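You operate a simulated robot arm through the tools that you are given. There is no shell and no other tool.

You are at the controls of a simulated two-armed robot. One attempt, no reset.

JOB
Reset the stop button and settle the lift on its 70 cm lock.
Fine: lock lever back to LOCK before the lift comes down; main switch off at the end.

The check looks at the end state, three seconds after you hand in, the way a careful person would. Anything else that was tipped, shoved, dropped, spilled or broken makes it a failure.

ROBOT AND FRAMES
Two 7-joint arms with two-finger parallel grippers on one trunk that stands fixed in place. Base frame: the origin is at the foot of the trunk, x ahead of it, y to its left, z up. Units: cm, rad, N and s.
The left shoulder is at [5, 15.8, 118.3], the right one opposite. With the tool pointing down near the work surface each hand reaches from about 10 to 66 cm from the base axis, measured 20 degrees to its own side. Payload 3.91 kg a hand.
Tool frame (each hand has its own): the origin (TCP) lies between the finger pads and is the grasp point; the fingertips stand 3 cm ahead of it; z points along the fingers, y is the line along which they close. Largest opening 11 cm; finger width 2, thickness 1; the body of the gripper, 4.8 by 11.2 cm, starts 5.5 cm behind the TCP.
Orientation is that of the tool frame in the base frame, as a unit quaternion [w, x, y, z]. With the fingers straight down and closing along the base's y, the tool's x points along the base's -x, its y along +y and its z along -z.

CONTROLS
- The arms move only by the tool send_rows. It takes "left_targets", "right_targets" or both (then of equal length, played together; a hand with none holds still); each is a list of rows, each a list of 7 numbers: the shift along the tool's x, y, z in m, then the turn, a rotation vector about the tool's x, y, z in rad, then the opening, from 0 (shut) to 1 (fully open). In form: [[x, y, z, ax, ay, az, gripper], ...]. A call has 1 to 20 rows; each row shifts and turns the commanded pose from where the row before left it, along the tool's axes as they then stand. Rows are played at 5 a second. More than 5 cm and 0.15 rad between two rows, or a gripper value outside its range, and nothing of the call is played. A pose out of reach is approached as far as the arm can. The call stops where the force on the tool passes 40 N (or 10 N more than at its start, if that is more) or the arm is blocked; 0.2 s more then pass. The fingers move at their own pace (about 15.3 cm/s each) and stop on an object; they squeeze with about 33 N. The grip force told is the motor's: it shows also when the fingers shut on nothing. Time passes only in rows, and 0.2 s behind the last, so rows that do not move let the fingers close. The reply holds the time, the measured pose of the TCP, the force on the tool along the base axes, the opening and the grip force, in the units named above and with some noise, with the torque about the TCP (base axes, N m) and any sound that the robot's microphone picked up.
- Cameras (640 x 400 px; columns grow to the right, rows downward): "scene" is now at [11.46, 6.06, 135.22]; the picture's right is [0.60, -0.80, 0.00], its down [-0.29, -0.21, -0.93] and it looks along [0.75, 0.56, -0.36] (base axes); focal length 214 px, centre (320, 200). "left" rides on the left gripper at [7.2, -1.7, -10.3] in its tool frame; the picture's right is [0.23, 0.97, 0.00], its down [-0.76, 0.18, -0.62] and it looks along [-0.61, 0.14, 0.78] (tool axes); focal length 222 px, centre (320, 200). "right" rides on the right gripper at [7.2, 1.7, -10.3] in its tool frame; the picture's right is [-0.23, 0.97, 0.00], its down [-0.76, -0.18, -0.62] and it looks along [-0.61, -0.14, 0.78] (tool axes); focal length 222 px, centre (320, 200). There is no depth. A picture from a camera that has moved, and an enlarged one, comes with that camera's place and axes in the base frame and with its lens. The place of the scene camera against the robot may be out by one fixed shift of up to 1.2 cm in any direction.
- snapshot(camera): a new picture of that camera. The clock stands still meanwhile.
- raise_lower(by): slides the trunk up (or, below 0, down) by that many cm; the arms and the scene camera ride with it, the base frame stays. It gives what a move gives, with no picture.
- turn_head(pan, tilt): turns the head with the scene camera to pan (to the left, within 1.396 rad either way) and tilt (down, from -0.506 to 1.204), counted from straight ahead of the robot. It gives what a move gives.
- enlarge(camera, box): a new picture of the part [left, top, right, bottom] of that camera's present view, enlarged. The clock stands still meanwhile.
- job_done(): hands the job in; it is judged then, once.

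Nothing tells you positions but the pictures and the camera data. Unless the task says otherwise, let go and move clear before handing in.

The tools are called by a JSON object that holds its "method" and its "body". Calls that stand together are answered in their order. send_rows: Moves the arms, as the interface text tells. Its arguments: {"type":"object","properties":{"left_targets":{"type":"array","items":{"type":"array","items":{"type":"number"}}},"right_targets":{"type":"array","items":{"type":"array","items":{"type":"number"}}}},"required":[]} The other tools are called the same way: raise_lower (by) moves the trunk up or down; turn_head (pan, tilt) turns the head that bears the scene camera; snapshot (camera) takes a picture; enlarge (camera, box) takes an enlarged picture of a part of a camera's view; job_done () hands the job in.

At the start:

```text
time_s: 0.0
left_tcp_pos: [30.39, 43.98, 134.86]
left_orientation: [0.0, 0.001, 1.0, -0.001]
left_force: [-1.5, -0.3, -0.2]
left_moment: [0.03, 0.03, -0.02]
left_finger_gap: 11.0
left_grasp_force: 0.1
right_tcp_pos: [33.57, 6.05, 123.87]
right_orientation: [0.0, 0.0, 1.0, 0.0]
right_force: [-0.2, 0.4, 0.2]
right_moment: [-0.02, -0.01, 0.0]
right_finger_gap: 10.97
right_grasp_force: 0.1
trunk travel left (down, up): [-42.5, 5.7]
head pan, tilt (commanded): [0.644, 0.365]
```

scene: 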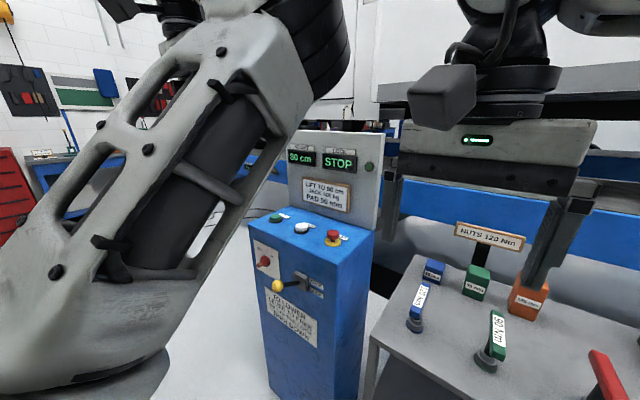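
right: 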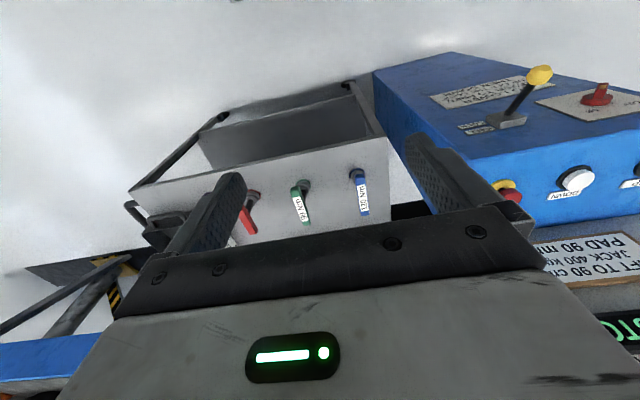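
left: 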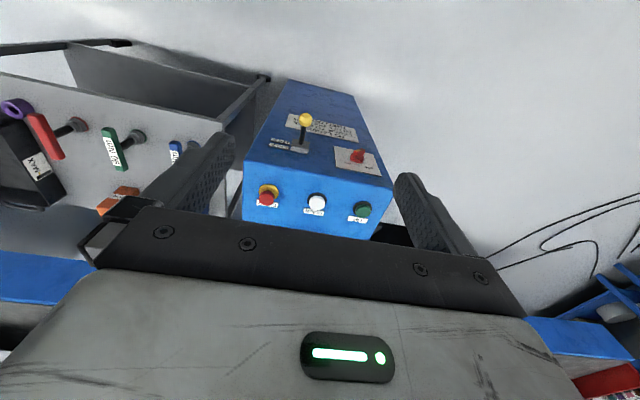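

I see a blue lift console with a display (80 cm, STOP), three top buttons (green, white, red mushroom stop), a red main switch and a yellow-knobbed lever on the front. I'll read the labels closely first.

{"method": "enlarge", "body": {"camera": "scene", "box": [240, 200, 390, 360]}}

{"method": "enlarge", "body": {"camera": "scene", "box": [270, 120, 400, 250]}}

{"method": "enlarge", "body": {"camera": "left", "box": [230, 70, 410, 240]}}

{"method": "enlarge", "body": {"camera": "right", "box": [380, 50, 640, 220]}}

```text
2.50 times, centred on (315, 280) of scene
camera zoom: at [11.46, 6.06, 135.22], right [0.6, -0.8, 0.0], down [-0.29, -0.21, -0.93], along [0.75, 0.56, -0.36], focal length 536 px, centre (332, 0)
```

zoom: 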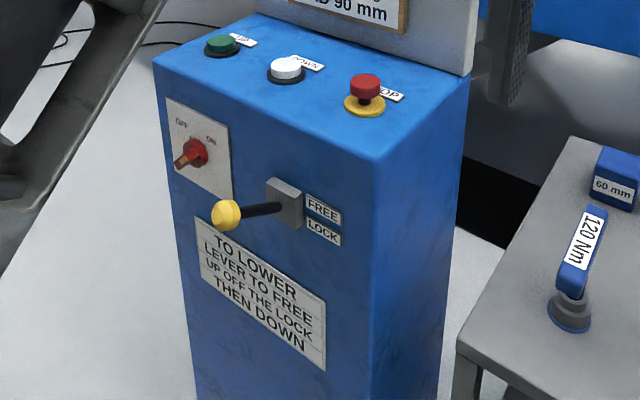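

```text
3.08 times, centred on (335, 185) of scene
camera zoom: at [11.46, 6.06, 135.22], right [0.6, -0.8, 0.0], down [-0.29, -0.21, -0.93], along [0.75, 0.56, -0.36], focal length 660 px, centre (274, 246)
```

zoom: 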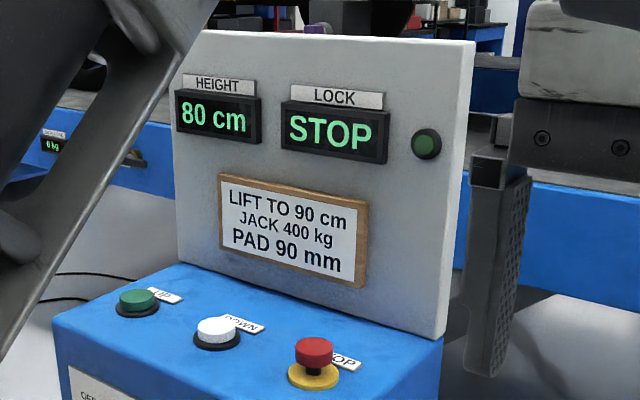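

```text
2.35 times, centred on (320, 155) of left
camera zoom: at [22.98, 42.15, 145.15], right [-0.23, 0.97, 0.0], down [0.76, 0.18, 0.62], along [0.61, 0.14, -0.78], focal length 523 px, centre (320, 306)
```

zoom: 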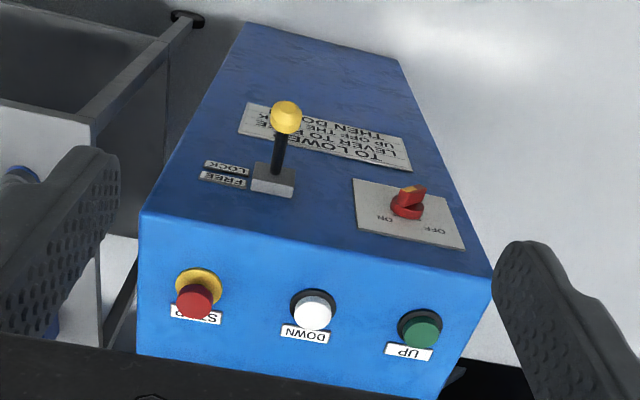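

```text
2.35 times, centred on (510, 135) of right
camera zoom: at [26.31, 7.86, 134.1], right [0.23, 0.97, 0.0], down [0.76, -0.18, 0.62], along [0.61, -0.14, -0.78], focal length 523 px, centre (-127, 353)
```

zoom: 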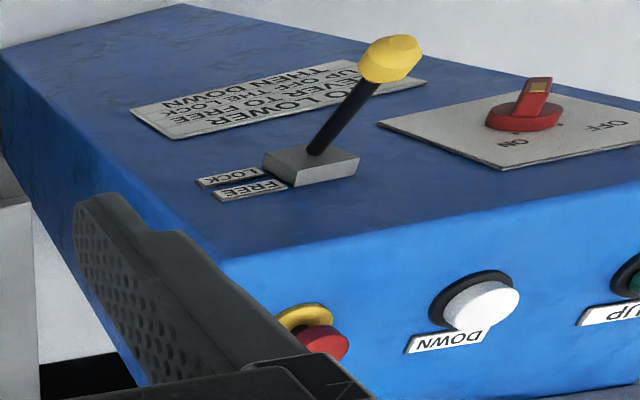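

The console reads HEIGHT 80 cm, LOCK: STOP; the placard says lever to FREE, up off the lock, then DOWN. I'll look around with the head to see the lift itself and anything in its way.

{"method": "turn_head", "body": {"pan": 0.0, "tilt": 0.2}}

{"method": "snapshot", "body": {"camera": "scene"}}

{"method": "turn_head", "body": {"pan": -0.7, "tilt": 0.3}}

{"method": "snapshot", "body": {"camera": "scene"}}

{"method": "turn_head", "body": {"pan": 1.3, "tilt": 0.3}}

{"method": "snapshot", "body": {"camera": "scene"}}

{"method": "turn_head", "body": {"pan": 0.644, "tilt": 0.7}}

{"method": "snapshot", "body": {"camera": "scene"}}

```text
time_s: 1.0
left_tcp_pos: [30.25, 44.02, 134.86]
left_orientation: [0.0, 0.0, 1.0, 0.0]
left_force: [1.0, 0.2, -0.7]
left_moment: [0.01, -0.01, 0.01]
left_finger_gap: 10.98
left_grasp_force: 0.2
right_tcp_pos: [33.52, 6.1, 123.76]
right_orientation: [0.001, 0.0, 1.0, 0.0]
right_force: [-0.7, 0.0, -0.8]
right_moment: [-0.02, 0.01, 0.0]
right_finger_gap: 10.98
right_grasp_force: 0.0
trunk travel left (down, up): [-42.5, 5.7]
head pan, tilt (commanded): [0.0, 0.201]
```

```text
taken
camera scene: at [13.34, 0.49, 136.75], right [0.0, -1.0, 0.0], down [-0.2, 0.0, -0.98], along [0.98, 0.0, -0.2], focal length 214 px, centre (320, 200)
```

scene: 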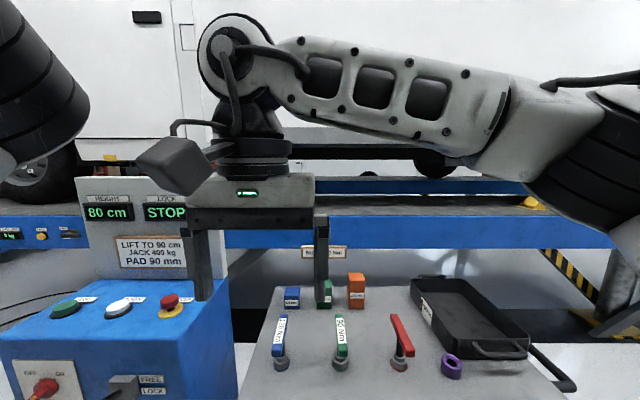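

```text
time_s: 2.1
left_tcp_pos: [30.28, 43.91, 134.67]
left_orientation: [0.0, 0.0, 1.0, 0.0]
left_force: [-0.2, -0.3, 0.7]
left_moment: [0.04, 0.01, -0.02]
left_finger_gap: 10.99
left_grasp_force: 0.1
right_tcp_pos: [33.56, 6.15, 123.88]
right_orientation: [0.0, -0.001, 1.0, 0.0]
right_force: [-0.1, 0.5, 0.4]
right_moment: [0.0, 0.0, 0.0]
right_finger_gap: 11.01
right_grasp_force: 0.1
trunk travel left (down, up): [-42.5, 5.7]
head pan, tilt (commanded): [-0.7, 0.3]
```

```text
taken
camera scene: at [11.17, -5.53, 135.83], right [-0.64, -0.77, 0.0], down [-0.23, 0.19, -0.96], along [0.73, -0.61, -0.3], focal length 214 px, centre (320, 200)
```

scene: 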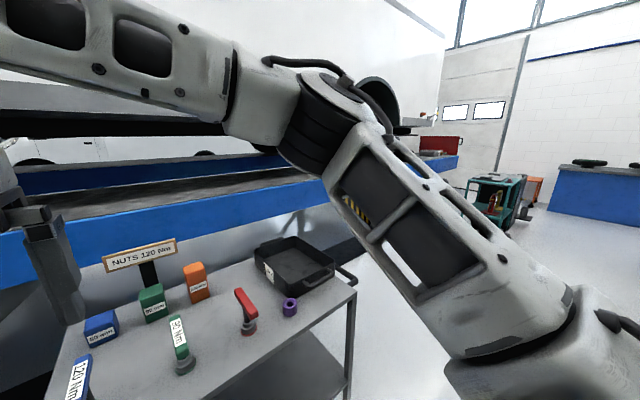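

```text
time_s: 4.0
left_tcp_pos: [30.33, 43.86, 134.82]
left_orientation: [0.0, 0.0, 1.0, 0.0]
left_force: [-0.4, 0.5, 0.0]
left_moment: [0.0, -0.02, 0.0]
left_finger_gap: 11.0
left_grasp_force: 0.1
right_tcp_pos: [33.52, 6.15, 123.9]
right_orientation: [-0.001, 0.0, 1.0, 0.0]
right_force: [1.0, 0.4, -0.6]
right_moment: [0.03, 0.02, 0.02]
right_finger_gap: 10.98
right_grasp_force: 0.1
trunk travel left (down, up): [-42.5, 5.7]
head pan, tilt (commanded): [1.3, 0.3]
```

```text
taken
camera scene: at [6.52, 9.48, 135.83], right [0.96, -0.27, 0.0], down [-0.08, -0.28, -0.96], along [0.26, 0.92, -0.3], focal length 214 px, centre (320, 200)
```

scene: 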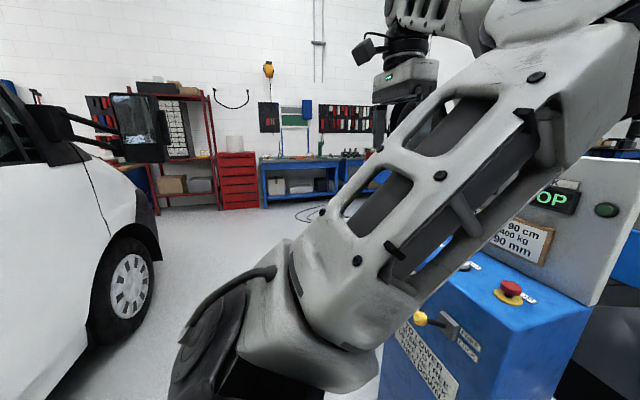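

```text
time_s: 5.1
left_tcp_pos: [30.34, 43.88, 134.82]
left_orientation: [0.0, 0.0, 1.0, 0.0]
left_force: [0.6, 0.1, 0.3]
left_moment: [0.02, -0.02, 0.02]
left_finger_gap: 11.0
left_grasp_force: 0.0
right_tcp_pos: [33.63, 6.23, 123.83]
right_orientation: [0.0, -0.001, 1.0, 0.0]
right_force: [-1.4, -0.2, 0.4]
right_moment: [-0.02, -0.01, 0.0]
right_finger_gap: 11.01
right_grasp_force: 0.0
trunk travel left (down, up): [-42.5, 5.7]
head pan, tilt (commanded): [0.644, 0.7]
```

```text
taken
camera scene: at [10.81, 5.59, 132.22], right [0.6, -0.8, 0.0], down [-0.51, -0.39, -0.77], along [0.61, 0.46, -0.64], focal length 214 px, centre (320, 200)
```

scene: 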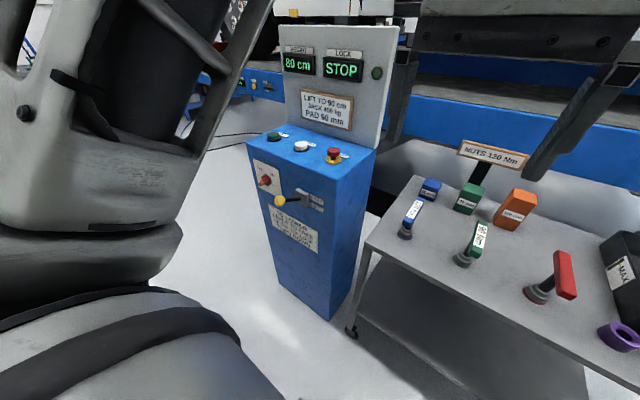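

The console front face sits at about x≈52.7, y from 30 to 70, top at z≈97; stop ≈[60,37,101], DOWN ≈[60,50,99], UP ≈[60,63,99], lever knob ≈[42,43,91], switch ≈[51,60,85]. I zoom in more to read the lever, switch and stop details.

{"method": "enlarge", "body": {"camera": "scene", "box": [240, 150, 340, 215]}}

{"method": "enlarge", "body": {"camera": "left", "box": [270, 95, 390, 170]}}

{"method": "enlarge", "body": {"camera": "left", "box": [240, 170, 390, 240]}}

{"method": "enlarge", "body": {"camera": "scene", "box": [310, 140, 360, 170]}}

```text
6.15 times, centred on (290, 182) of scene
camera zoom: at [10.81, 5.59, 132.22], right [0.6, -0.8, 0.0], down [-0.51, -0.39, -0.77], along [0.61, 0.46, -0.64], focal length 1320 px, centre (505, 308)
```

zoom: 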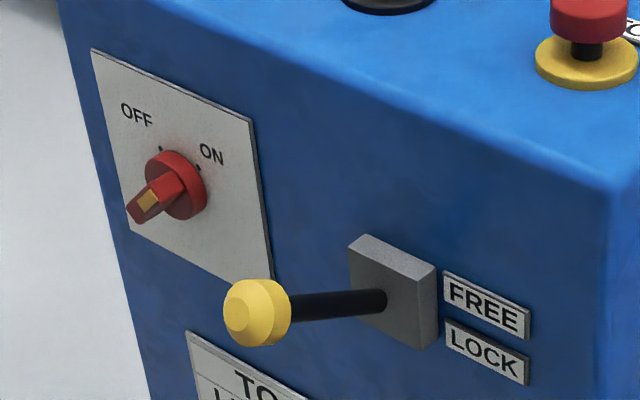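

```text
5.33 times, centred on (330, 132) of left
camera zoom: at [22.98, 42.15, 145.15], right [-0.23, 0.97, 0.0], down [0.76, 0.18, 0.62], along [0.61, 0.14, -0.78], focal length 1185 px, centre (267, 560)
```

zoom: 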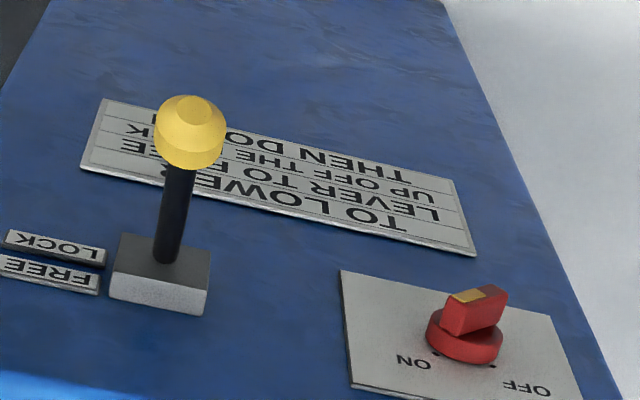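

```text
4.27 times, centred on (315, 205) of left
camera zoom: at [22.98, 42.15, 145.15], right [-0.23, 0.97, 0.0], down [0.76, 0.18, 0.62], along [0.61, 0.14, -0.78], focal length 948 px, centre (341, 179)
```

zoom: 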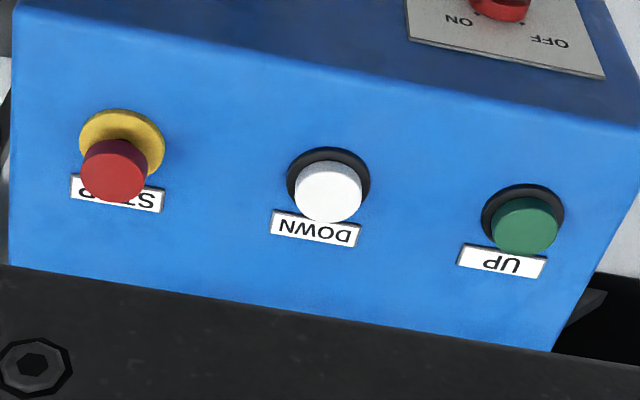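

```text
12.80 times, centred on (335, 155) of scene
camera zoom: at [10.81, 5.59, 132.22], right [0.6, -0.8, 0.0], down [-0.51, -0.39, -0.77], along [0.61, 0.46, -0.64], focal length 2745 px, centre (128, 776)
```

zoom: 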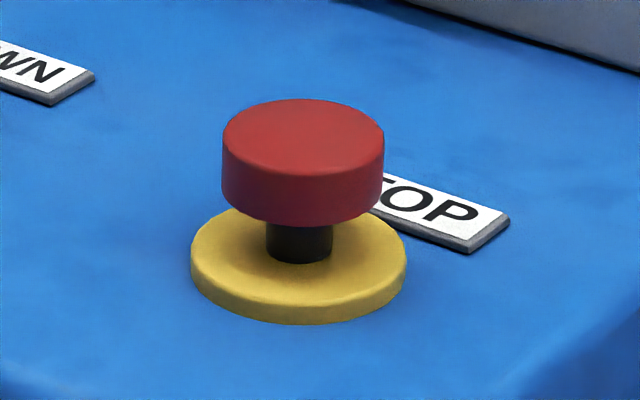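

The stop cap is a 3.8 cm mushroom with its top at z≈102.5, and the lever currently points up toward FREE. I move the left hand above the stop button.

{"method": "send_rows", "body": {"left_targets": [[-0.0291, -0.0067, 0.0198, 0, 0, 0, 0.65], [-0.0291, -0.0067, 0.0198, 0, 0, 0, 0.65], [-0.0291, -0.0067, 0.0198, 0, 0, 0, 0.65], [-0.0291, -0.0067, 0.0198, 0, 0, 0, 0.65], [-0.0291, -0.0067, 0.0198, 0, 0, 0, 0.65], [-0.0291, -0.0067, 0.0198, 0, 0, 0, 0.65], [-0.0291, -0.0067, 0.0198, 0, 0, 0, 0.65], [-0.0291, -0.0067, 0.0198, 0, 0, 0, 0.65], [-0.0291, -0.0067, 0.0198, 0, 0, 0, 0.65], [-0.0291, -0.0067, 0.0198, 0, 0, 0, 0.65], [0, 0, 0, 0, 0, 0, 0.65], [0, 0, 0, 0, 0, 0, 0.65]]}}

{"method": "snapshot", "body": {"camera": "left"}}

{"method": "snapshot", "body": {"camera": "scene"}}

{"method": "snapshot", "body": {"camera": "right"}}

```text
time_s: 7.7
left_tcp_pos: [59.44, 37.22, 114.7]
left_orientation: [0.0, -0.001, 1.0, 0.0]
left_force: [-0.1, 0.4, 0.3]
left_moment: [-0.01, 0.0, -0.02]
left_finger_gap: 7.15
left_grasp_force: 0.0
right_tcp_pos: [33.6, 6.02, 123.89]
right_orientation: [0.0, 0.0, 1.0, 0.0]
right_force: [0.2, 0.0, 0.0]
right_moment: [0.0, 0.01, 0.0]
right_finger_gap: 11.01
right_grasp_force: 0.0
trunk travel left (down, up): [-42.5, 5.7]
head pan, tilt (commanded): [0.644, 0.7]
```

```text
taken
camera left: at [52.03, 35.53, 125.13], right [-0.23, 0.97, 0.0], down [0.76, 0.18, 0.62], along [0.61, 0.14, -0.78], focal length 222 px, centre (320, 200)
```

left: 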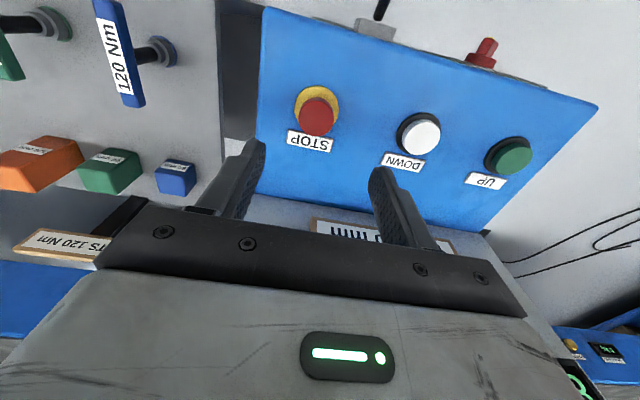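

```text
taken
camera scene: at [10.82, 5.61, 132.21], right [0.6, -0.8, 0.0], down [-0.52, -0.39, -0.76], along [0.61, 0.46, -0.64], focal length 214 px, centre (320, 200)
```

scene: 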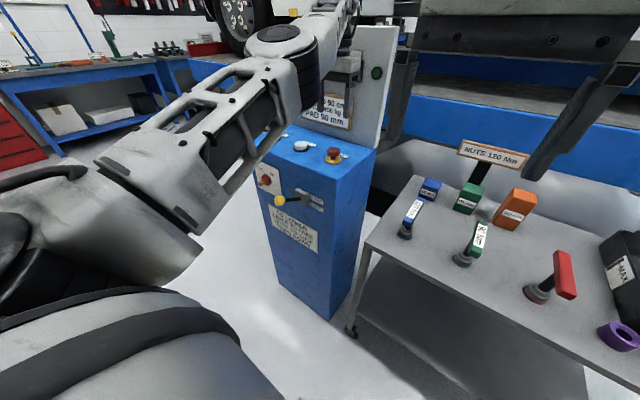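

```text
taken
camera right: at [26.32, 7.88, 134.1], right [0.23, 0.97, 0.0], down [0.76, -0.18, 0.62], along [0.61, -0.14, -0.78], focal length 222 px, centre (320, 200)
```

right: 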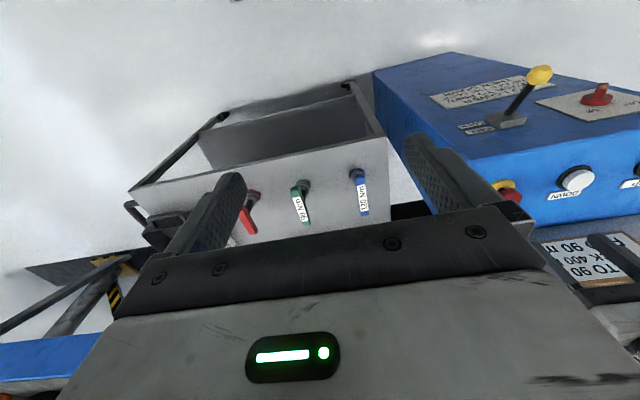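

{"method": "enlarge", "body": {"camera": "left", "box": [280, 75, 360, 155]}}

{"method": "enlarge", "body": {"camera": "left", "box": [380, 90, 560, 200]}}

```text
5.00 times, centred on (320, 115) of left
camera zoom: at [52.03, 35.53, 125.13], right [-0.23, 0.97, 0.0], down [0.76, 0.18, 0.62], along [0.61, 0.14, -0.78], focal length 1111 px, centre (320, 625)
```

zoom: 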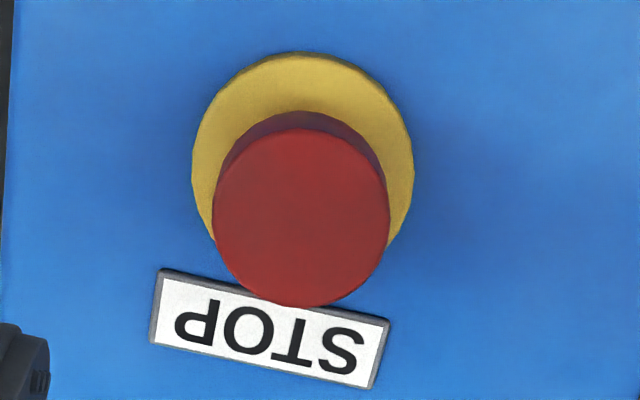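

```text
3.56 times, centred on (470, 145) of left
camera zoom: at [52.03, 35.53, 125.13], right [-0.23, 0.97, 0.0], down [0.76, 0.18, 0.62], along [0.61, 0.14, -0.78], focal length 790 px, centre (-213, 396)
```

zoom: 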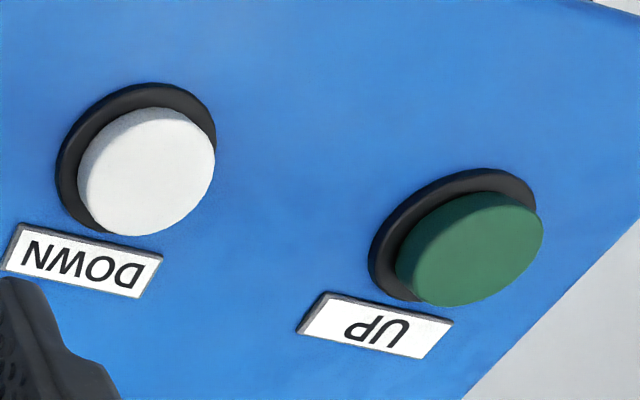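

Aligned within a few mm: cap axis at about [59.5, 36.95], top z≈102.5. I go down around the cap, grip it, and check before turning.

{"method": "send_rows", "body": {"left_targets": [[-0.001, -0.0025, 0.02, 0, 0, 0, 0.6], [0, 0, 0.02, 0, 0, 0, 0.6], [0, 0, 0.02, 0, 0, 0, 0.6], [0, 0, 0.02, 0, 0, 0, 0.6], [0, 0, 0.02, 0, 0, 0, 0.6], [0, 0, 0.01, 0, 0, 0, 0.6], [0, 0, 0.006, 0, 0, 0, 0.6], [0, 0, 0, 0, 0, 0, 0.6]]}}

{"method": "snapshot", "body": {"camera": "left"}}

{"method": "enlarge", "body": {"camera": "scene", "box": [290, 100, 390, 180]}}

```text
time_s: 9.5
left_tcp_pos: [59.55, 36.88, 103.38]
left_orientation: [0.0, 0.0, 1.0, -0.001]
left_force: [-1.3, 0.1, 0.0]
left_moment: [-0.01, 0.02, 0.01]
left_finger_gap: 6.6
left_grasp_force: 0.1
right_tcp_pos: [33.6, 6.1, 123.98]
right_orientation: [-0.001, -0.001, 1.0, -0.001]
right_force: [-0.4, 0.2, 0.3]
right_moment: [0.01, -0.01, 0.0]
right_finger_gap: 11.02
right_grasp_force: 0.1
trunk travel left (down, up): [-42.5, 5.7]
head pan, tilt (commanded): [0.644, 0.7]
```

```text
taken
camera left: at [52.19, 35.22, 113.73], right [-0.23, 0.97, 0.0], down [0.76, 0.18, 0.62], along [0.61, 0.14, -0.78], focal length 222 px, centre (320, 200)
```

left: 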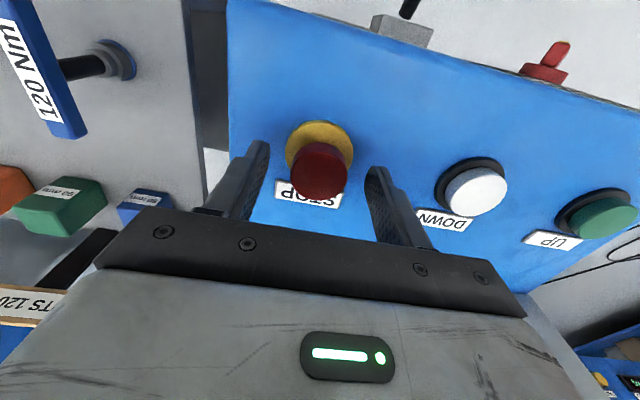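

```text
5.00 times, centred on (340, 140) of scene
camera zoom: at [10.81, 5.58, 132.22], right [0.6, -0.8, 0.0], down [-0.52, -0.39, -0.76], along [0.61, 0.46, -0.64], focal length 1072 px, centre (220, 500)
```

zoom: 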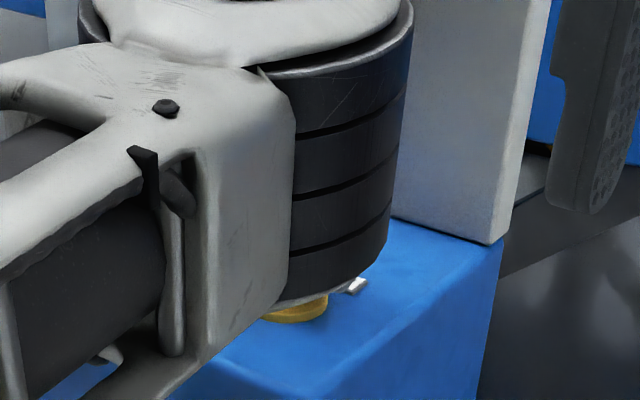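

{"method": "send_rows", "body": {"left_targets": [[0, 0, 0.003, 0, 0, 0, 0.6], [0, 0, 0, 0, 0, 0, 0.0], [0, 0, 0, 0, 0, 0, 0.0], [0, 0, 0, 0, 0, 0, 0.0]]}}

{"method": "enlarge", "body": {"camera": "left", "box": [200, 90, 440, 240]}}

```text
time_s: 10.5
left_tcp_pos: [59.55, 36.94, 103.04]
left_orientation: [0.0, 0.0, 1.0, 0.0]
left_force: [1.2, 2.0, 0.5]
left_moment: [0.09, -0.07, 0.03]
left_finger_gap: 3.67
left_grasp_force: 44.8
right_tcp_pos: [33.63, 6.15, 123.98]
right_orientation: [0.0, 0.001, 1.0, -0.001]
right_force: [0.0, 0.0, 0.9]
right_moment: [0.02, -0.04, 0.03]
right_finger_gap: 11.0
right_grasp_force: 0.1
trunk travel left (down, up): [-42.5, 5.7]
head pan, tilt (commanded): [0.644, 0.7]
```

```text
2.67 times, centred on (320, 165) of left
camera zoom: at [52.21, 35.25, 113.43], right [-0.23, 0.97, 0.0], down [0.76, 0.18, 0.62], along [0.61, 0.14, -0.78], focal length 592 px, centre (320, 293)
```

zoom: 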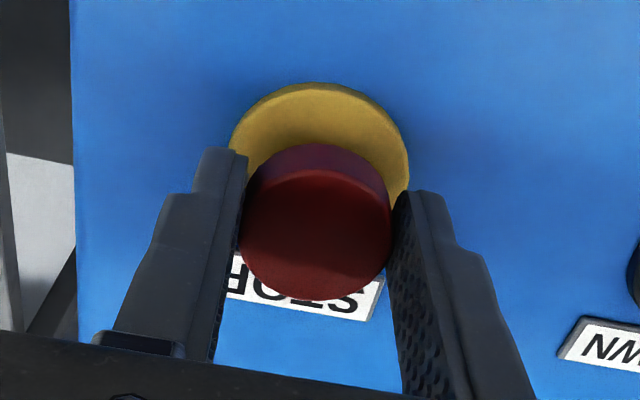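

The cap is held (gap 3.67 cm). Now I turn it clockwise as seen from above, in small steps, and watch the torque and sounds.

{"method": "send_rows", "body": {"left_targets": [[0, 0, 0, 0, 0, 0.1, 0.0], [0, 0, 0, 0, 0, 0.1, 0.0], [0, 0, 0, 0, 0, 0.1, 0.0], [0, 0, 0, 0, 0, 0.1, 0.0], [0, 0, 0, 0, 0, 0.1, 0.0], [0, 0, 0, 0, 0, 0, 0.0]]}}

{"method": "enlarge", "body": {"camera": "left", "box": [200, 90, 440, 240]}}

{"method": "snapshot", "body": {"camera": "right"}}

```text
time_s: 11.9
left_tcp_pos: [59.56, 37.21, 103.05]
left_orientation: [0.0, 0.247, 0.969, 0.0]
left_force: [1.4, 13.8, 0.2]
left_moment: [0.41, -0.06, 0.45]
left_finger_gap: 3.67
left_grasp_force: 44.7
right_tcp_pos: [33.64, 6.37, 123.91]
right_orientation: [-0.001, 0.0, 1.0, -0.001]
right_force: [-0.3, -0.2, 0.3]
right_moment: [-0.03, 0.02, 0.0]
right_finger_gap: 11.0
right_grasp_force: 0.1
trunk travel left (down, up): [-42.5, 5.7]
head pan, tilt (commanded): [0.644, 0.7]
```

```text
2.67 times, centred on (320, 165) of left
camera zoom: at [52.28, 39.14, 113.43], right [0.27, 0.96, 0.0], down [0.75, -0.21, 0.62], along [0.6, -0.17, -0.78], focal length 592 px, centre (320, 293)
```

zoom: 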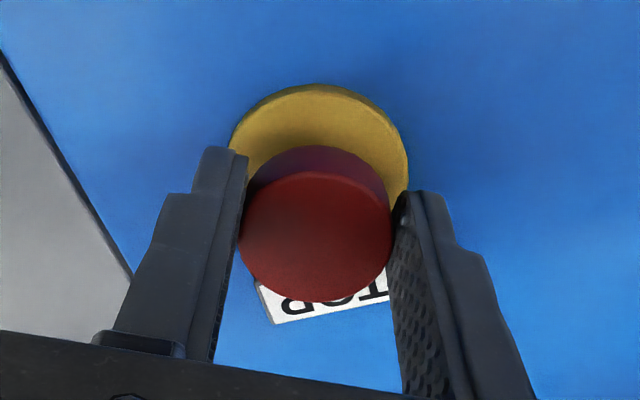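

```text
taken
camera right: at [26.32, 8.03, 134.09], right [0.23, 0.97, 0.0], down [0.76, -0.18, 0.62], along [0.61, -0.14, -0.78], focal length 222 px, centre (320, 200)
```

right: 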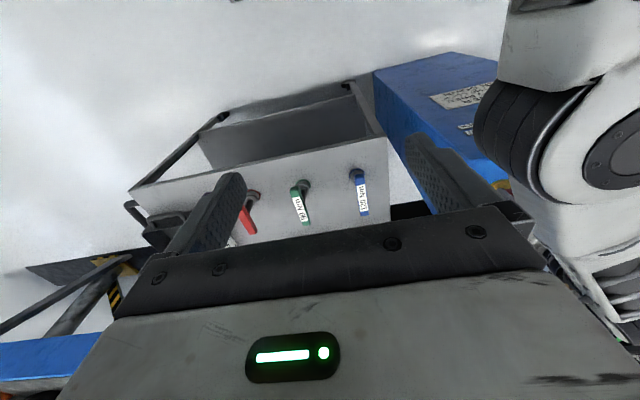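

{"method": "send_rows", "body": {"left_targets": [[0.001, 0.002, 0, 0, 0, 0.1, 0.0], [0, 0, 0, 0, 0, 0.1, 0.0], [0, 0, 0, 0, 0, 0.1, 0.0], [0, 0, 0, 0, 0, 0.1, 0.0], [0, 0, 0, 0, 0, 0, 0.0]]}}

{"method": "enlarge", "body": {"camera": "left", "box": [200, 90, 440, 240]}}

{"method": "snapshot", "body": {"camera": "scene"}}

```text
time_s: 13.1
left_tcp_pos: [59.65, 37.43, 102.99]
left_orientation: [0.0, 0.434, 0.901, 0.0]
left_force: [6.5, 16.6, 1.0]
left_moment: [0.33, -0.09, 0.81]
left_finger_gap: 3.63
left_grasp_force: 44.3
right_tcp_pos: [33.6, 6.27, 124.05]
right_orientation: [0.0, 0.001, 1.0, -0.001]
right_force: [-0.3, 0.1, -0.5]
right_moment: [0.05, -0.04, 0.03]
right_finger_gap: 10.99
right_grasp_force: 0.0
trunk travel left (down, up): [-42.5, 5.7]
head pan, tilt (commanded): [0.644, 0.7]
```

```text
2.67 times, centred on (320, 165) of left
camera zoom: at [53.71, 41.98, 113.4], right [0.62, 0.78, 0.0], down [0.61, -0.49, 0.62], along [0.49, -0.39, -0.78], focal length 592 px, centre (320, 293)
```

zoom: 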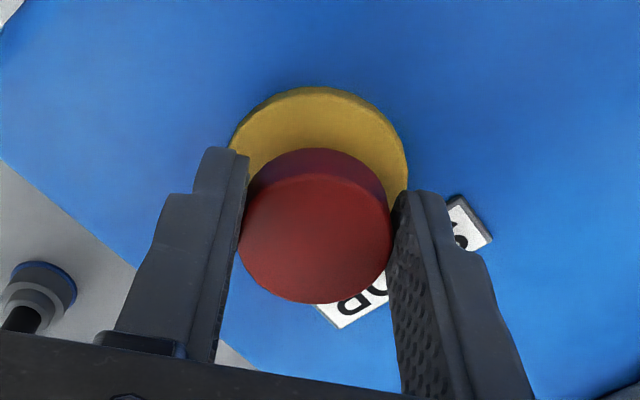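

```text
taken
camera scene: at [10.87, 5.77, 132.2], right [0.6, -0.8, 0.0], down [-0.52, -0.39, -0.76], along [0.61, 0.46, -0.65], focal length 214 px, centre (320, 200)
```

scene: 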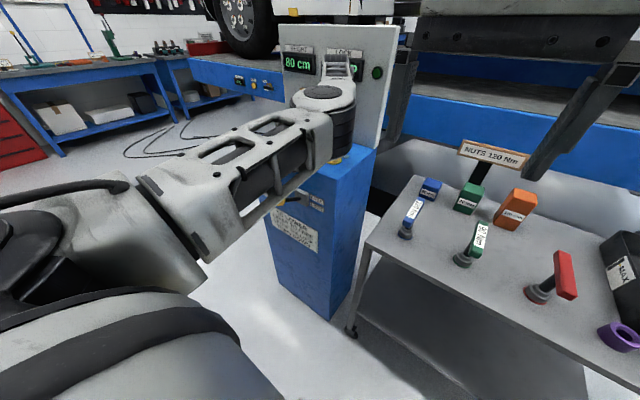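

{"method": "enlarge", "body": {"camera": "scene", "box": [270, 30, 400, 110]}}

```text
4.92 times, centred on (335, 70) of scene
camera zoom: at [10.87, 5.77, 132.2], right [0.6, -0.8, 0.0], down [-0.52, -0.39, -0.76], along [0.61, 0.46, -0.65], focal length 1056 px, centre (246, 840)
```

zoom: 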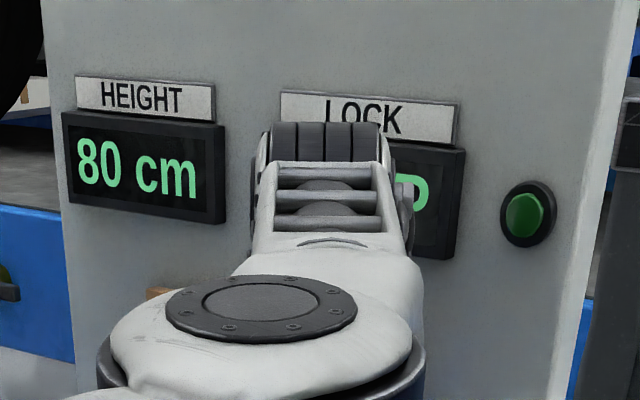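

{"method": "send_rows", "body": {"left_targets": [[0.0015, 0.0015, 0, 0, 0, 0.1, 0.0], [0, 0, 0, 0, 0, 0.1, 0.0], [0, 0, 0, 0, 0, 0.1, 0.0], [0, 0, 0, 0, 0, 0, 0.0]]}}

{"method": "enlarge", "body": {"camera": "scene", "box": [270, 30, 400, 110]}}

{"method": "enlarge", "body": {"camera": "left", "box": [200, 90, 440, 240]}}

```text
time_s: 14.1
left_tcp_pos: [59.87, 37.4, 103.1]
left_orientation: [0.001, 0.567, 0.824, 0.002]
left_force: [14.1, 13.3, 0.8]
left_moment: [0.12, -0.3, 0.02]
left_finger_gap: 3.63
left_grasp_force: 44.8
right_tcp_pos: [33.59, 6.38, 123.94]
right_orientation: [0.0, 0.0, 1.0, -0.002]
right_force: [0.2, 0.5, -0.3]
right_moment: [-0.01, -0.02, 0.0]
right_finger_gap: 11.04
right_grasp_force: 0.0
trunk travel left (down, up): [-42.5, 5.7]
head pan, tilt (commanded): [0.644, 0.7]
```

```text
4.92 times, centred on (335, 70) of scene
camera zoom: at [10.97, 5.74, 132.19], right [0.6, -0.8, 0.0], down [-0.52, -0.39, -0.76], along [0.61, 0.46, -0.65], focal length 1056 px, centre (246, 840)
```

zoom: 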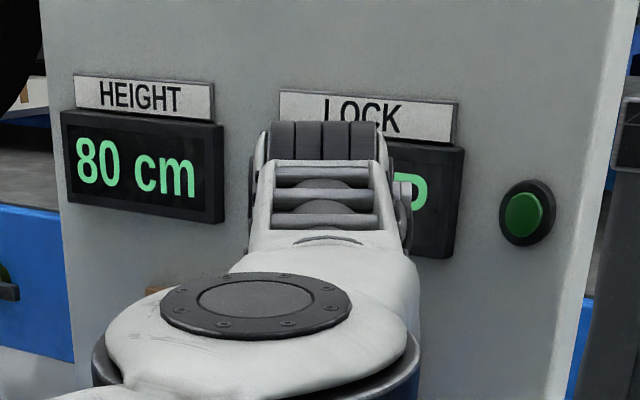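

```text
2.67 times, centred on (320, 165) of left
camera zoom: at [55.47, 43.61, 113.38], right [0.83, 0.56, 0.0], down [0.44, -0.65, 0.62], along [0.35, -0.52, -0.78], focal length 592 px, centre (320, 293)
```

zoom: 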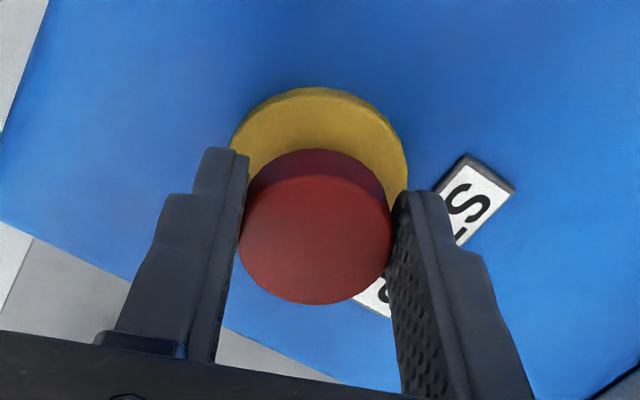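

{"method": "send_rows", "body": {"left_targets": [[0, 0, 0, 0, 0, 0, 0.6], [0, 0, 0, 0, 0, 0, 0.6]]}}

{"method": "enlarge", "body": {"camera": "scene", "box": [270, 30, 400, 110]}}

{"method": "enlarge", "body": {"camera": "left", "box": [200, 90, 440, 240]}}

```text
time_s: 14.7
left_tcp_pos: [59.56, 37.26, 103.12]
left_orientation: [0.0, 0.565, 0.825, 0.0]
left_force: [0.3, 0.1, 0.1]
left_moment: [-0.02, 0.01, 0.01]
left_finger_gap: 6.61
left_grasp_force: 0.1
right_tcp_pos: [33.52, 6.1, 123.9]
right_orientation: [-0.001, 0.0, 1.0, 0.0]
right_force: [0.2, -0.1, 0.2]
right_moment: [0.01, 0.01, -0.01]
right_finger_gap: 11.02
right_grasp_force: 0.0
trunk travel left (down, up): [-42.5, 5.7]
head pan, tilt (commanded): [0.644, 0.7]
```

```text
4.92 times, centred on (335, 70) of scene
camera zoom: at [10.79, 5.55, 132.22], right [0.6, -0.8, 0.0], down [-0.51, -0.39, -0.77], along [0.61, 0.46, -0.64], focal length 1056 px, centre (246, 840)
```

zoom: 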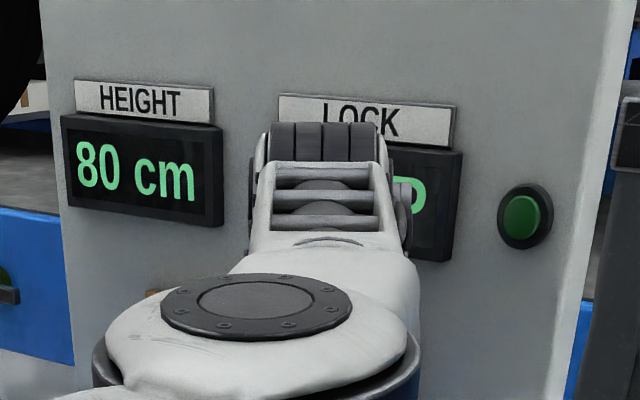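

```text
2.67 times, centred on (320, 165) of left
camera zoom: at [55.26, 43.41, 113.52], right [0.83, 0.56, 0.0], down [0.44, -0.65, 0.62], along [0.35, -0.52, -0.78], focal length 592 px, centre (320, 293)
```

zoom: 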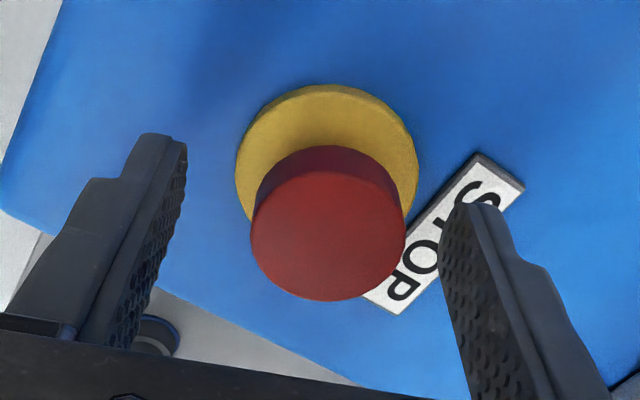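

The finger forces show the cap's axis is really at about [60.0, 36.95], and my grip was shallow, so the cap slipped back; display still shows STOP. I turn the hand back, recentre, and grip deeper.

{"method": "send_rows", "body": {"left_targets": [[0, 0, 0, 0, 0, -0.15, 0.6], [0, 0, 0, 0, 0, -0.15, 0.6], [0, 0, 0, 0, 0, -0.15, 0.6], [0, 0, 0, 0, 0, -0.15, 0.6], [0, 0, 0, 0, 0, -0.15, 0.6], [0, 0, 0, 0, 0, -0.15, 0.6], [0, 0, 0, 0, 0, -0.15, 0.6], [0, 0, 0, 0, 0, -0.15, 0.6], [-0.0044, -0.0031, 0, 0, 0, 0, 0.6], [0, 0, 0, 0, 0, 0, 0.6]]}}

{"method": "enlarge", "body": {"camera": "left", "box": [200, 90, 440, 240]}}

{"method": "enlarge", "body": {"camera": "right", "box": [400, 100, 640, 250]}}

```text
time_s: 16.9
left_tcp_pos: [60.11, 37.02, 103.0]
left_orientation: [0.0, -0.001, 1.0, 0.0]
left_force: [0.2, -0.1, 0.0]
left_moment: [-0.04, 0.0, -0.02]
left_finger_gap: 6.59
left_grasp_force: 0.0
right_tcp_pos: [33.6, 6.15, 123.95]
right_orientation: [0.0, 0.0, 1.0, 0.0]
right_force: [0.0, -0.8, 0.0]
right_moment: [-0.02, 0.0, 0.01]
right_finger_gap: 11.0
right_grasp_force: 0.1
trunk travel left (down, up): [-42.5, 5.7]
head pan, tilt (commanded): [0.644, 0.7]
```

```text
2.67 times, centred on (320, 165) of left
camera zoom: at [52.64, 35.26, 113.46], right [-0.23, 0.97, 0.0], down [0.76, 0.18, 0.62], along [0.61, 0.14, -0.78], focal length 592 px, centre (320, 293)
```

zoom: 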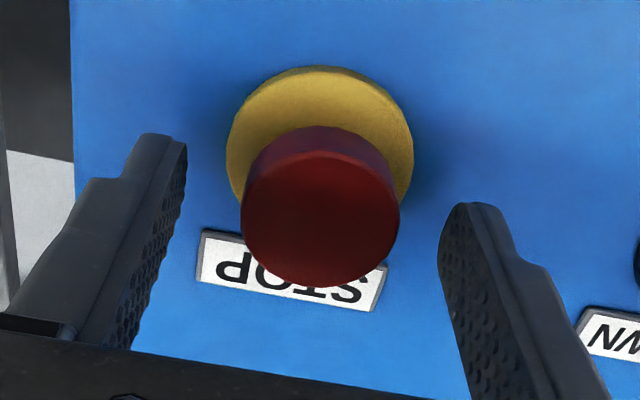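

```text
2.67 times, centred on (520, 175) of right
camera zoom: at [26.31, 7.85, 134.1], right [0.23, 0.97, 0.0], down [0.76, -0.18, 0.62], along [0.61, -0.14, -0.78], focal length 592 px, centre (-213, 267)
```

zoom: 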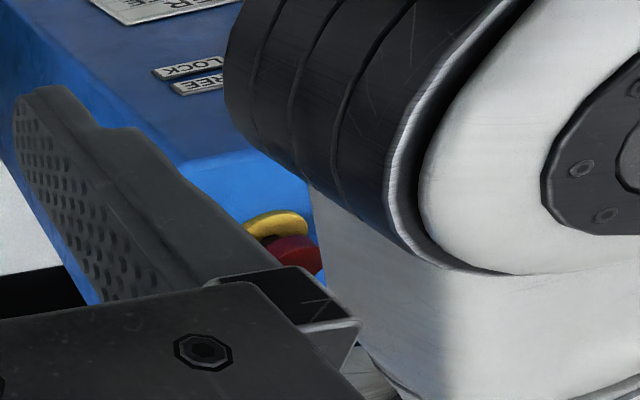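

{"method": "send_rows", "body": {"left_targets": [[0, 0, 0.007, 0, 0, 0, 0.6], [0, 0, 0, 0, 0, 0, 0.0], [0, 0, 0, 0, 0, 0, 0.0], [0, 0, 0, 0, 0, 0, 0.0]]}}

{"method": "enlarge", "body": {"camera": "left", "box": [200, 90, 440, 240]}}

```text
time_s: 17.9
left_tcp_pos: [59.93, 37.11, 102.37]
left_orientation: [0.0, 0.0, 1.0, 0.0]
left_force: [-0.2, -0.6, 0.5]
left_moment: [-0.05, 0.01, 0.06]
left_finger_gap: 3.66
left_grasp_force: 45.1
right_tcp_pos: [33.65, 6.22, 123.95]
right_orientation: [0.0, 0.0, 1.0, -0.001]
right_force: [1.0, -1.2, 0.0]
right_moment: [-0.02, -0.04, 0.0]
right_finger_gap: 11.02
right_grasp_force: 0.2
trunk travel left (down, up): [-42.5, 5.7]
head pan, tilt (commanded): [0.644, 0.7]
```

```text
2.67 times, centred on (320, 165) of left
camera zoom: at [52.6, 35.26, 112.8], right [-0.23, 0.97, 0.0], down [0.76, 0.18, 0.62], along [0.61, 0.14, -0.78], focal length 592 px, centre (320, 293)
```

zoom: 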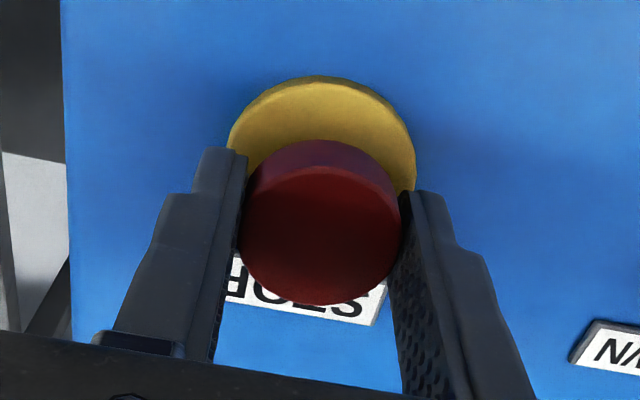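

Well centred now (no side forces). I turn clockwise in steps up to about 0.6 rad and read the torque.

{"method": "send_rows", "body": {"left_targets": [[0, 0, 0, 0, 0, 0.12, 0.0], [0, 0, 0, 0, 0, 0.12, 0.0], [0, 0, 0, 0, 0, 0.12, 0.0], [0, 0, 0, 0, 0, 0.12, 0.0], [0, 0, 0, 0, 0, 0.12, 0.0]]}}

{"method": "send_rows", "body": {"left_targets": [[0, 0, 0, 0, 0, 0.12, 0.0], [0, 0, 0, 0, 0, 0.12, 0.0], [0, 0, 0, 0, 0, 0.12, 0.0]]}}

{"method": "enlarge", "body": {"camera": "left", "box": [200, 90, 440, 240]}}

{"method": "enlarge", "body": {"camera": "scene", "box": [270, 30, 400, 110]}}

```text
time_s: 19.1
left_tcp_pos: [59.98, 36.99, 102.39]
left_orientation: [0.0, 0.297, 0.955, 0.0]
left_force: [-0.6, -6.0, 0.4]
left_moment: [-0.08, 0.03, 0.58]
left_finger_gap: 3.66
left_grasp_force: 44.7
right_tcp_pos: [33.6, 6.08, 123.93]
right_orientation: [0.0, 0.0, 1.0, 0.001]
right_force: [-0.2, -0.5, -0.1]
right_moment: [0.03, 0.01, 0.04]
right_finger_gap: 10.99
right_grasp_force: 0.1
trunk travel left (down, up): [-42.5, 5.7]
head pan, tilt (commanded): [0.644, 0.7]
```

```text
time_s: 19.9
left_tcp_pos: [60.0, 37.09, 102.46]
left_orientation: [-0.001, 0.463, 0.887, 0.0]
left_force: [-5.2, -7.2, -0.3]
left_moment: [-0.16, 0.07, 0.93]
left_finger_gap: 3.66
left_grasp_force: 45.3
right_tcp_pos: [33.53, 6.04, 123.94]
right_orientation: [0.0, 0.0, 1.0, 0.001]
right_force: [-0.6, -0.2, 0.9]
right_moment: [-0.02, -0.01, -0.02]
right_finger_gap: 10.98
right_grasp_force: 0.0
trunk travel left (down, up): [-42.5, 5.7]
head pan, tilt (commanded): [0.644, 0.7]
```

```text
2.67 times, centred on (320, 165) of left
camera zoom: at [54.34, 41.96, 112.85], right [0.67, 0.74, 0.0], down [0.58, -0.52, 0.62], along [0.46, -0.42, -0.78], focal length 592 px, centre (320, 293)
```

zoom: 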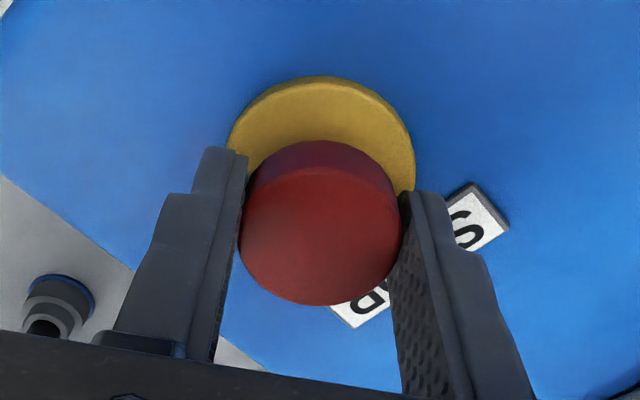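

```text
4.92 times, centred on (335, 70) of scene
camera zoom: at [10.77, 5.5, 132.22], right [0.6, -0.8, 0.0], down [-0.51, -0.39, -0.77], along [0.61, 0.46, -0.64], focal length 1056 px, centre (246, 840)
```

zoom: 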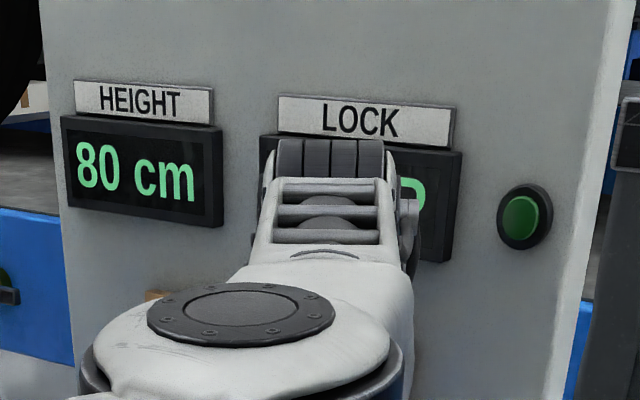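

Torque grows like a spring (≈1 N·m/rad) with no release yet. While twisted, I try a gentle pull upward.

{"method": "send_rows", "body": {"left_targets": [[0, 0, -0.002, 0, 0, 0, 0.0], [0, 0, -0.002, 0, 0, 0, 0.0], [0, 0, 0, 0, 0, 0, 0.0]]}}

{"method": "enlarge", "body": {"camera": "scene", "box": [270, 30, 400, 110]}}

{"method": "enlarge", "body": {"camera": "left", "box": [200, 90, 440, 240]}}

```text
time_s: 20.7
left_tcp_pos: [60.01, 37.15, 103.0]
left_orientation: [0.0, 0.463, 0.887, 0.001]
left_force: [-6.4, -5.9, -1.2]
left_moment: [-0.12, 0.42, -0.13]
left_finger_gap: 3.66
left_grasp_force: 45.5
right_tcp_pos: [33.47, 6.03, 123.87]
right_orientation: [0.0, -0.001, 1.0, 0.0]
right_force: [0.4, 0.0, 0.6]
right_moment: [0.03, 0.0, 0.0]
right_finger_gap: 10.99
right_grasp_force: 0.1
trunk travel left (down, up): [-42.5, 5.7]
head pan, tilt (commanded): [0.644, 0.7]
```

```text
4.92 times, centred on (335, 70) of scene
camera zoom: at [10.75, 5.51, 132.23], right [0.6, -0.8, 0.0], down [-0.51, -0.39, -0.77], along [0.61, 0.46, -0.64], focal length 1056 px, centre (246, 840)
```

zoom: 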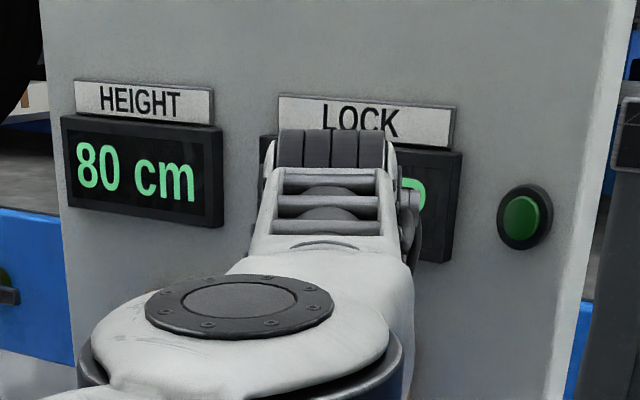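

```text
2.67 times, centred on (320, 165) of left
camera zoom: at [54.33, 41.97, 113.25], right [0.67, 0.74, 0.0], down [0.58, -0.52, 0.62], along [0.46, -0.42, -0.78], focal length 592 px, centre (320, 293)
```

zoom: 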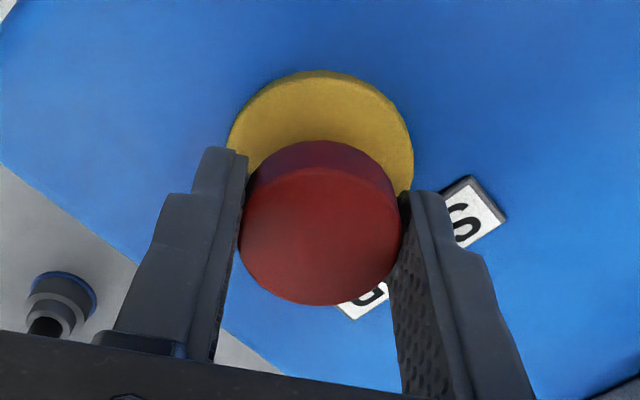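

The cap rose with the fingers almost freely and the torque vanished. I keep pulling up in small steps.

{"method": "send_rows", "body": {"left_targets": [[0, 0, -0.002, 0, 0, 0, 0.0], [0, 0, -0.002, 0, 0, 0, 0.0], [0, 0, -0.002, 0, 0, 0, 0.0], [0, 0, 0, 0, 0, 0, 0.0]]}}

{"method": "enlarge", "body": {"camera": "scene", "box": [270, 30, 400, 110]}}

{"method": "enlarge", "body": {"camera": "left", "box": [200, 90, 440, 240]}}

```text
time_s: 21.7
left_tcp_pos: [60.0, 37.03, 103.61]
left_orientation: [0.0, 0.462, 0.887, 0.001]
left_force: [-8.8, -8.1, 1.8]
left_moment: [-0.13, 0.33, 0.11]
left_finger_gap: 3.66
left_grasp_force: 44.9
right_tcp_pos: [33.46, 6.06, 123.88]
right_orientation: [0.001, 0.0, 1.0, 0.001]
right_force: [0.0, -0.4, -0.3]
right_moment: [0.01, -0.03, -0.03]
right_finger_gap: 10.99
right_grasp_force: 0.0
trunk travel left (down, up): [-42.5, 5.7]
head pan, tilt (commanded): [0.644, 0.7]
```

```text
4.92 times, centred on (335, 70) of scene
camera zoom: at [10.69, 5.47, 132.24], right [0.6, -0.8, 0.0], down [-0.51, -0.39, -0.77], along [0.61, 0.46, -0.64], focal length 1056 px, centre (246, 840)
```

zoom: 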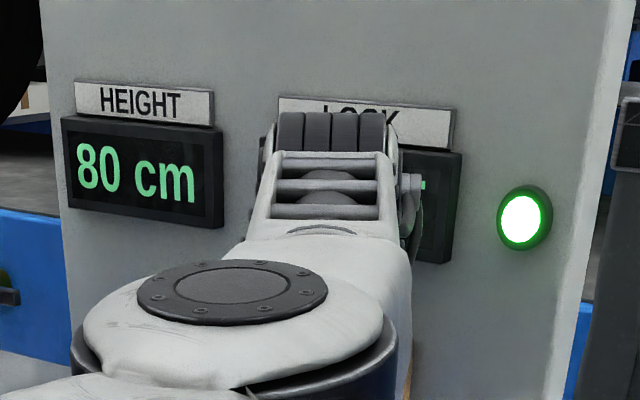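

```text
2.67 times, centred on (320, 165) of left
camera zoom: at [54.31, 41.96, 113.94], right [0.67, 0.74, 0.0], down [0.58, -0.52, 0.62], along [0.47, -0.42, -0.78], focal length 592 px, centre (320, 293)
```

zoom: 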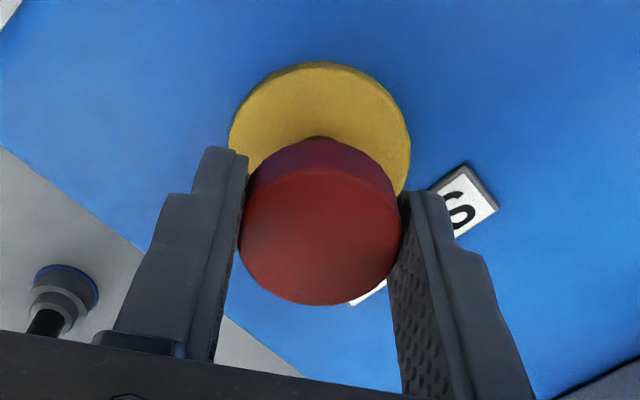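

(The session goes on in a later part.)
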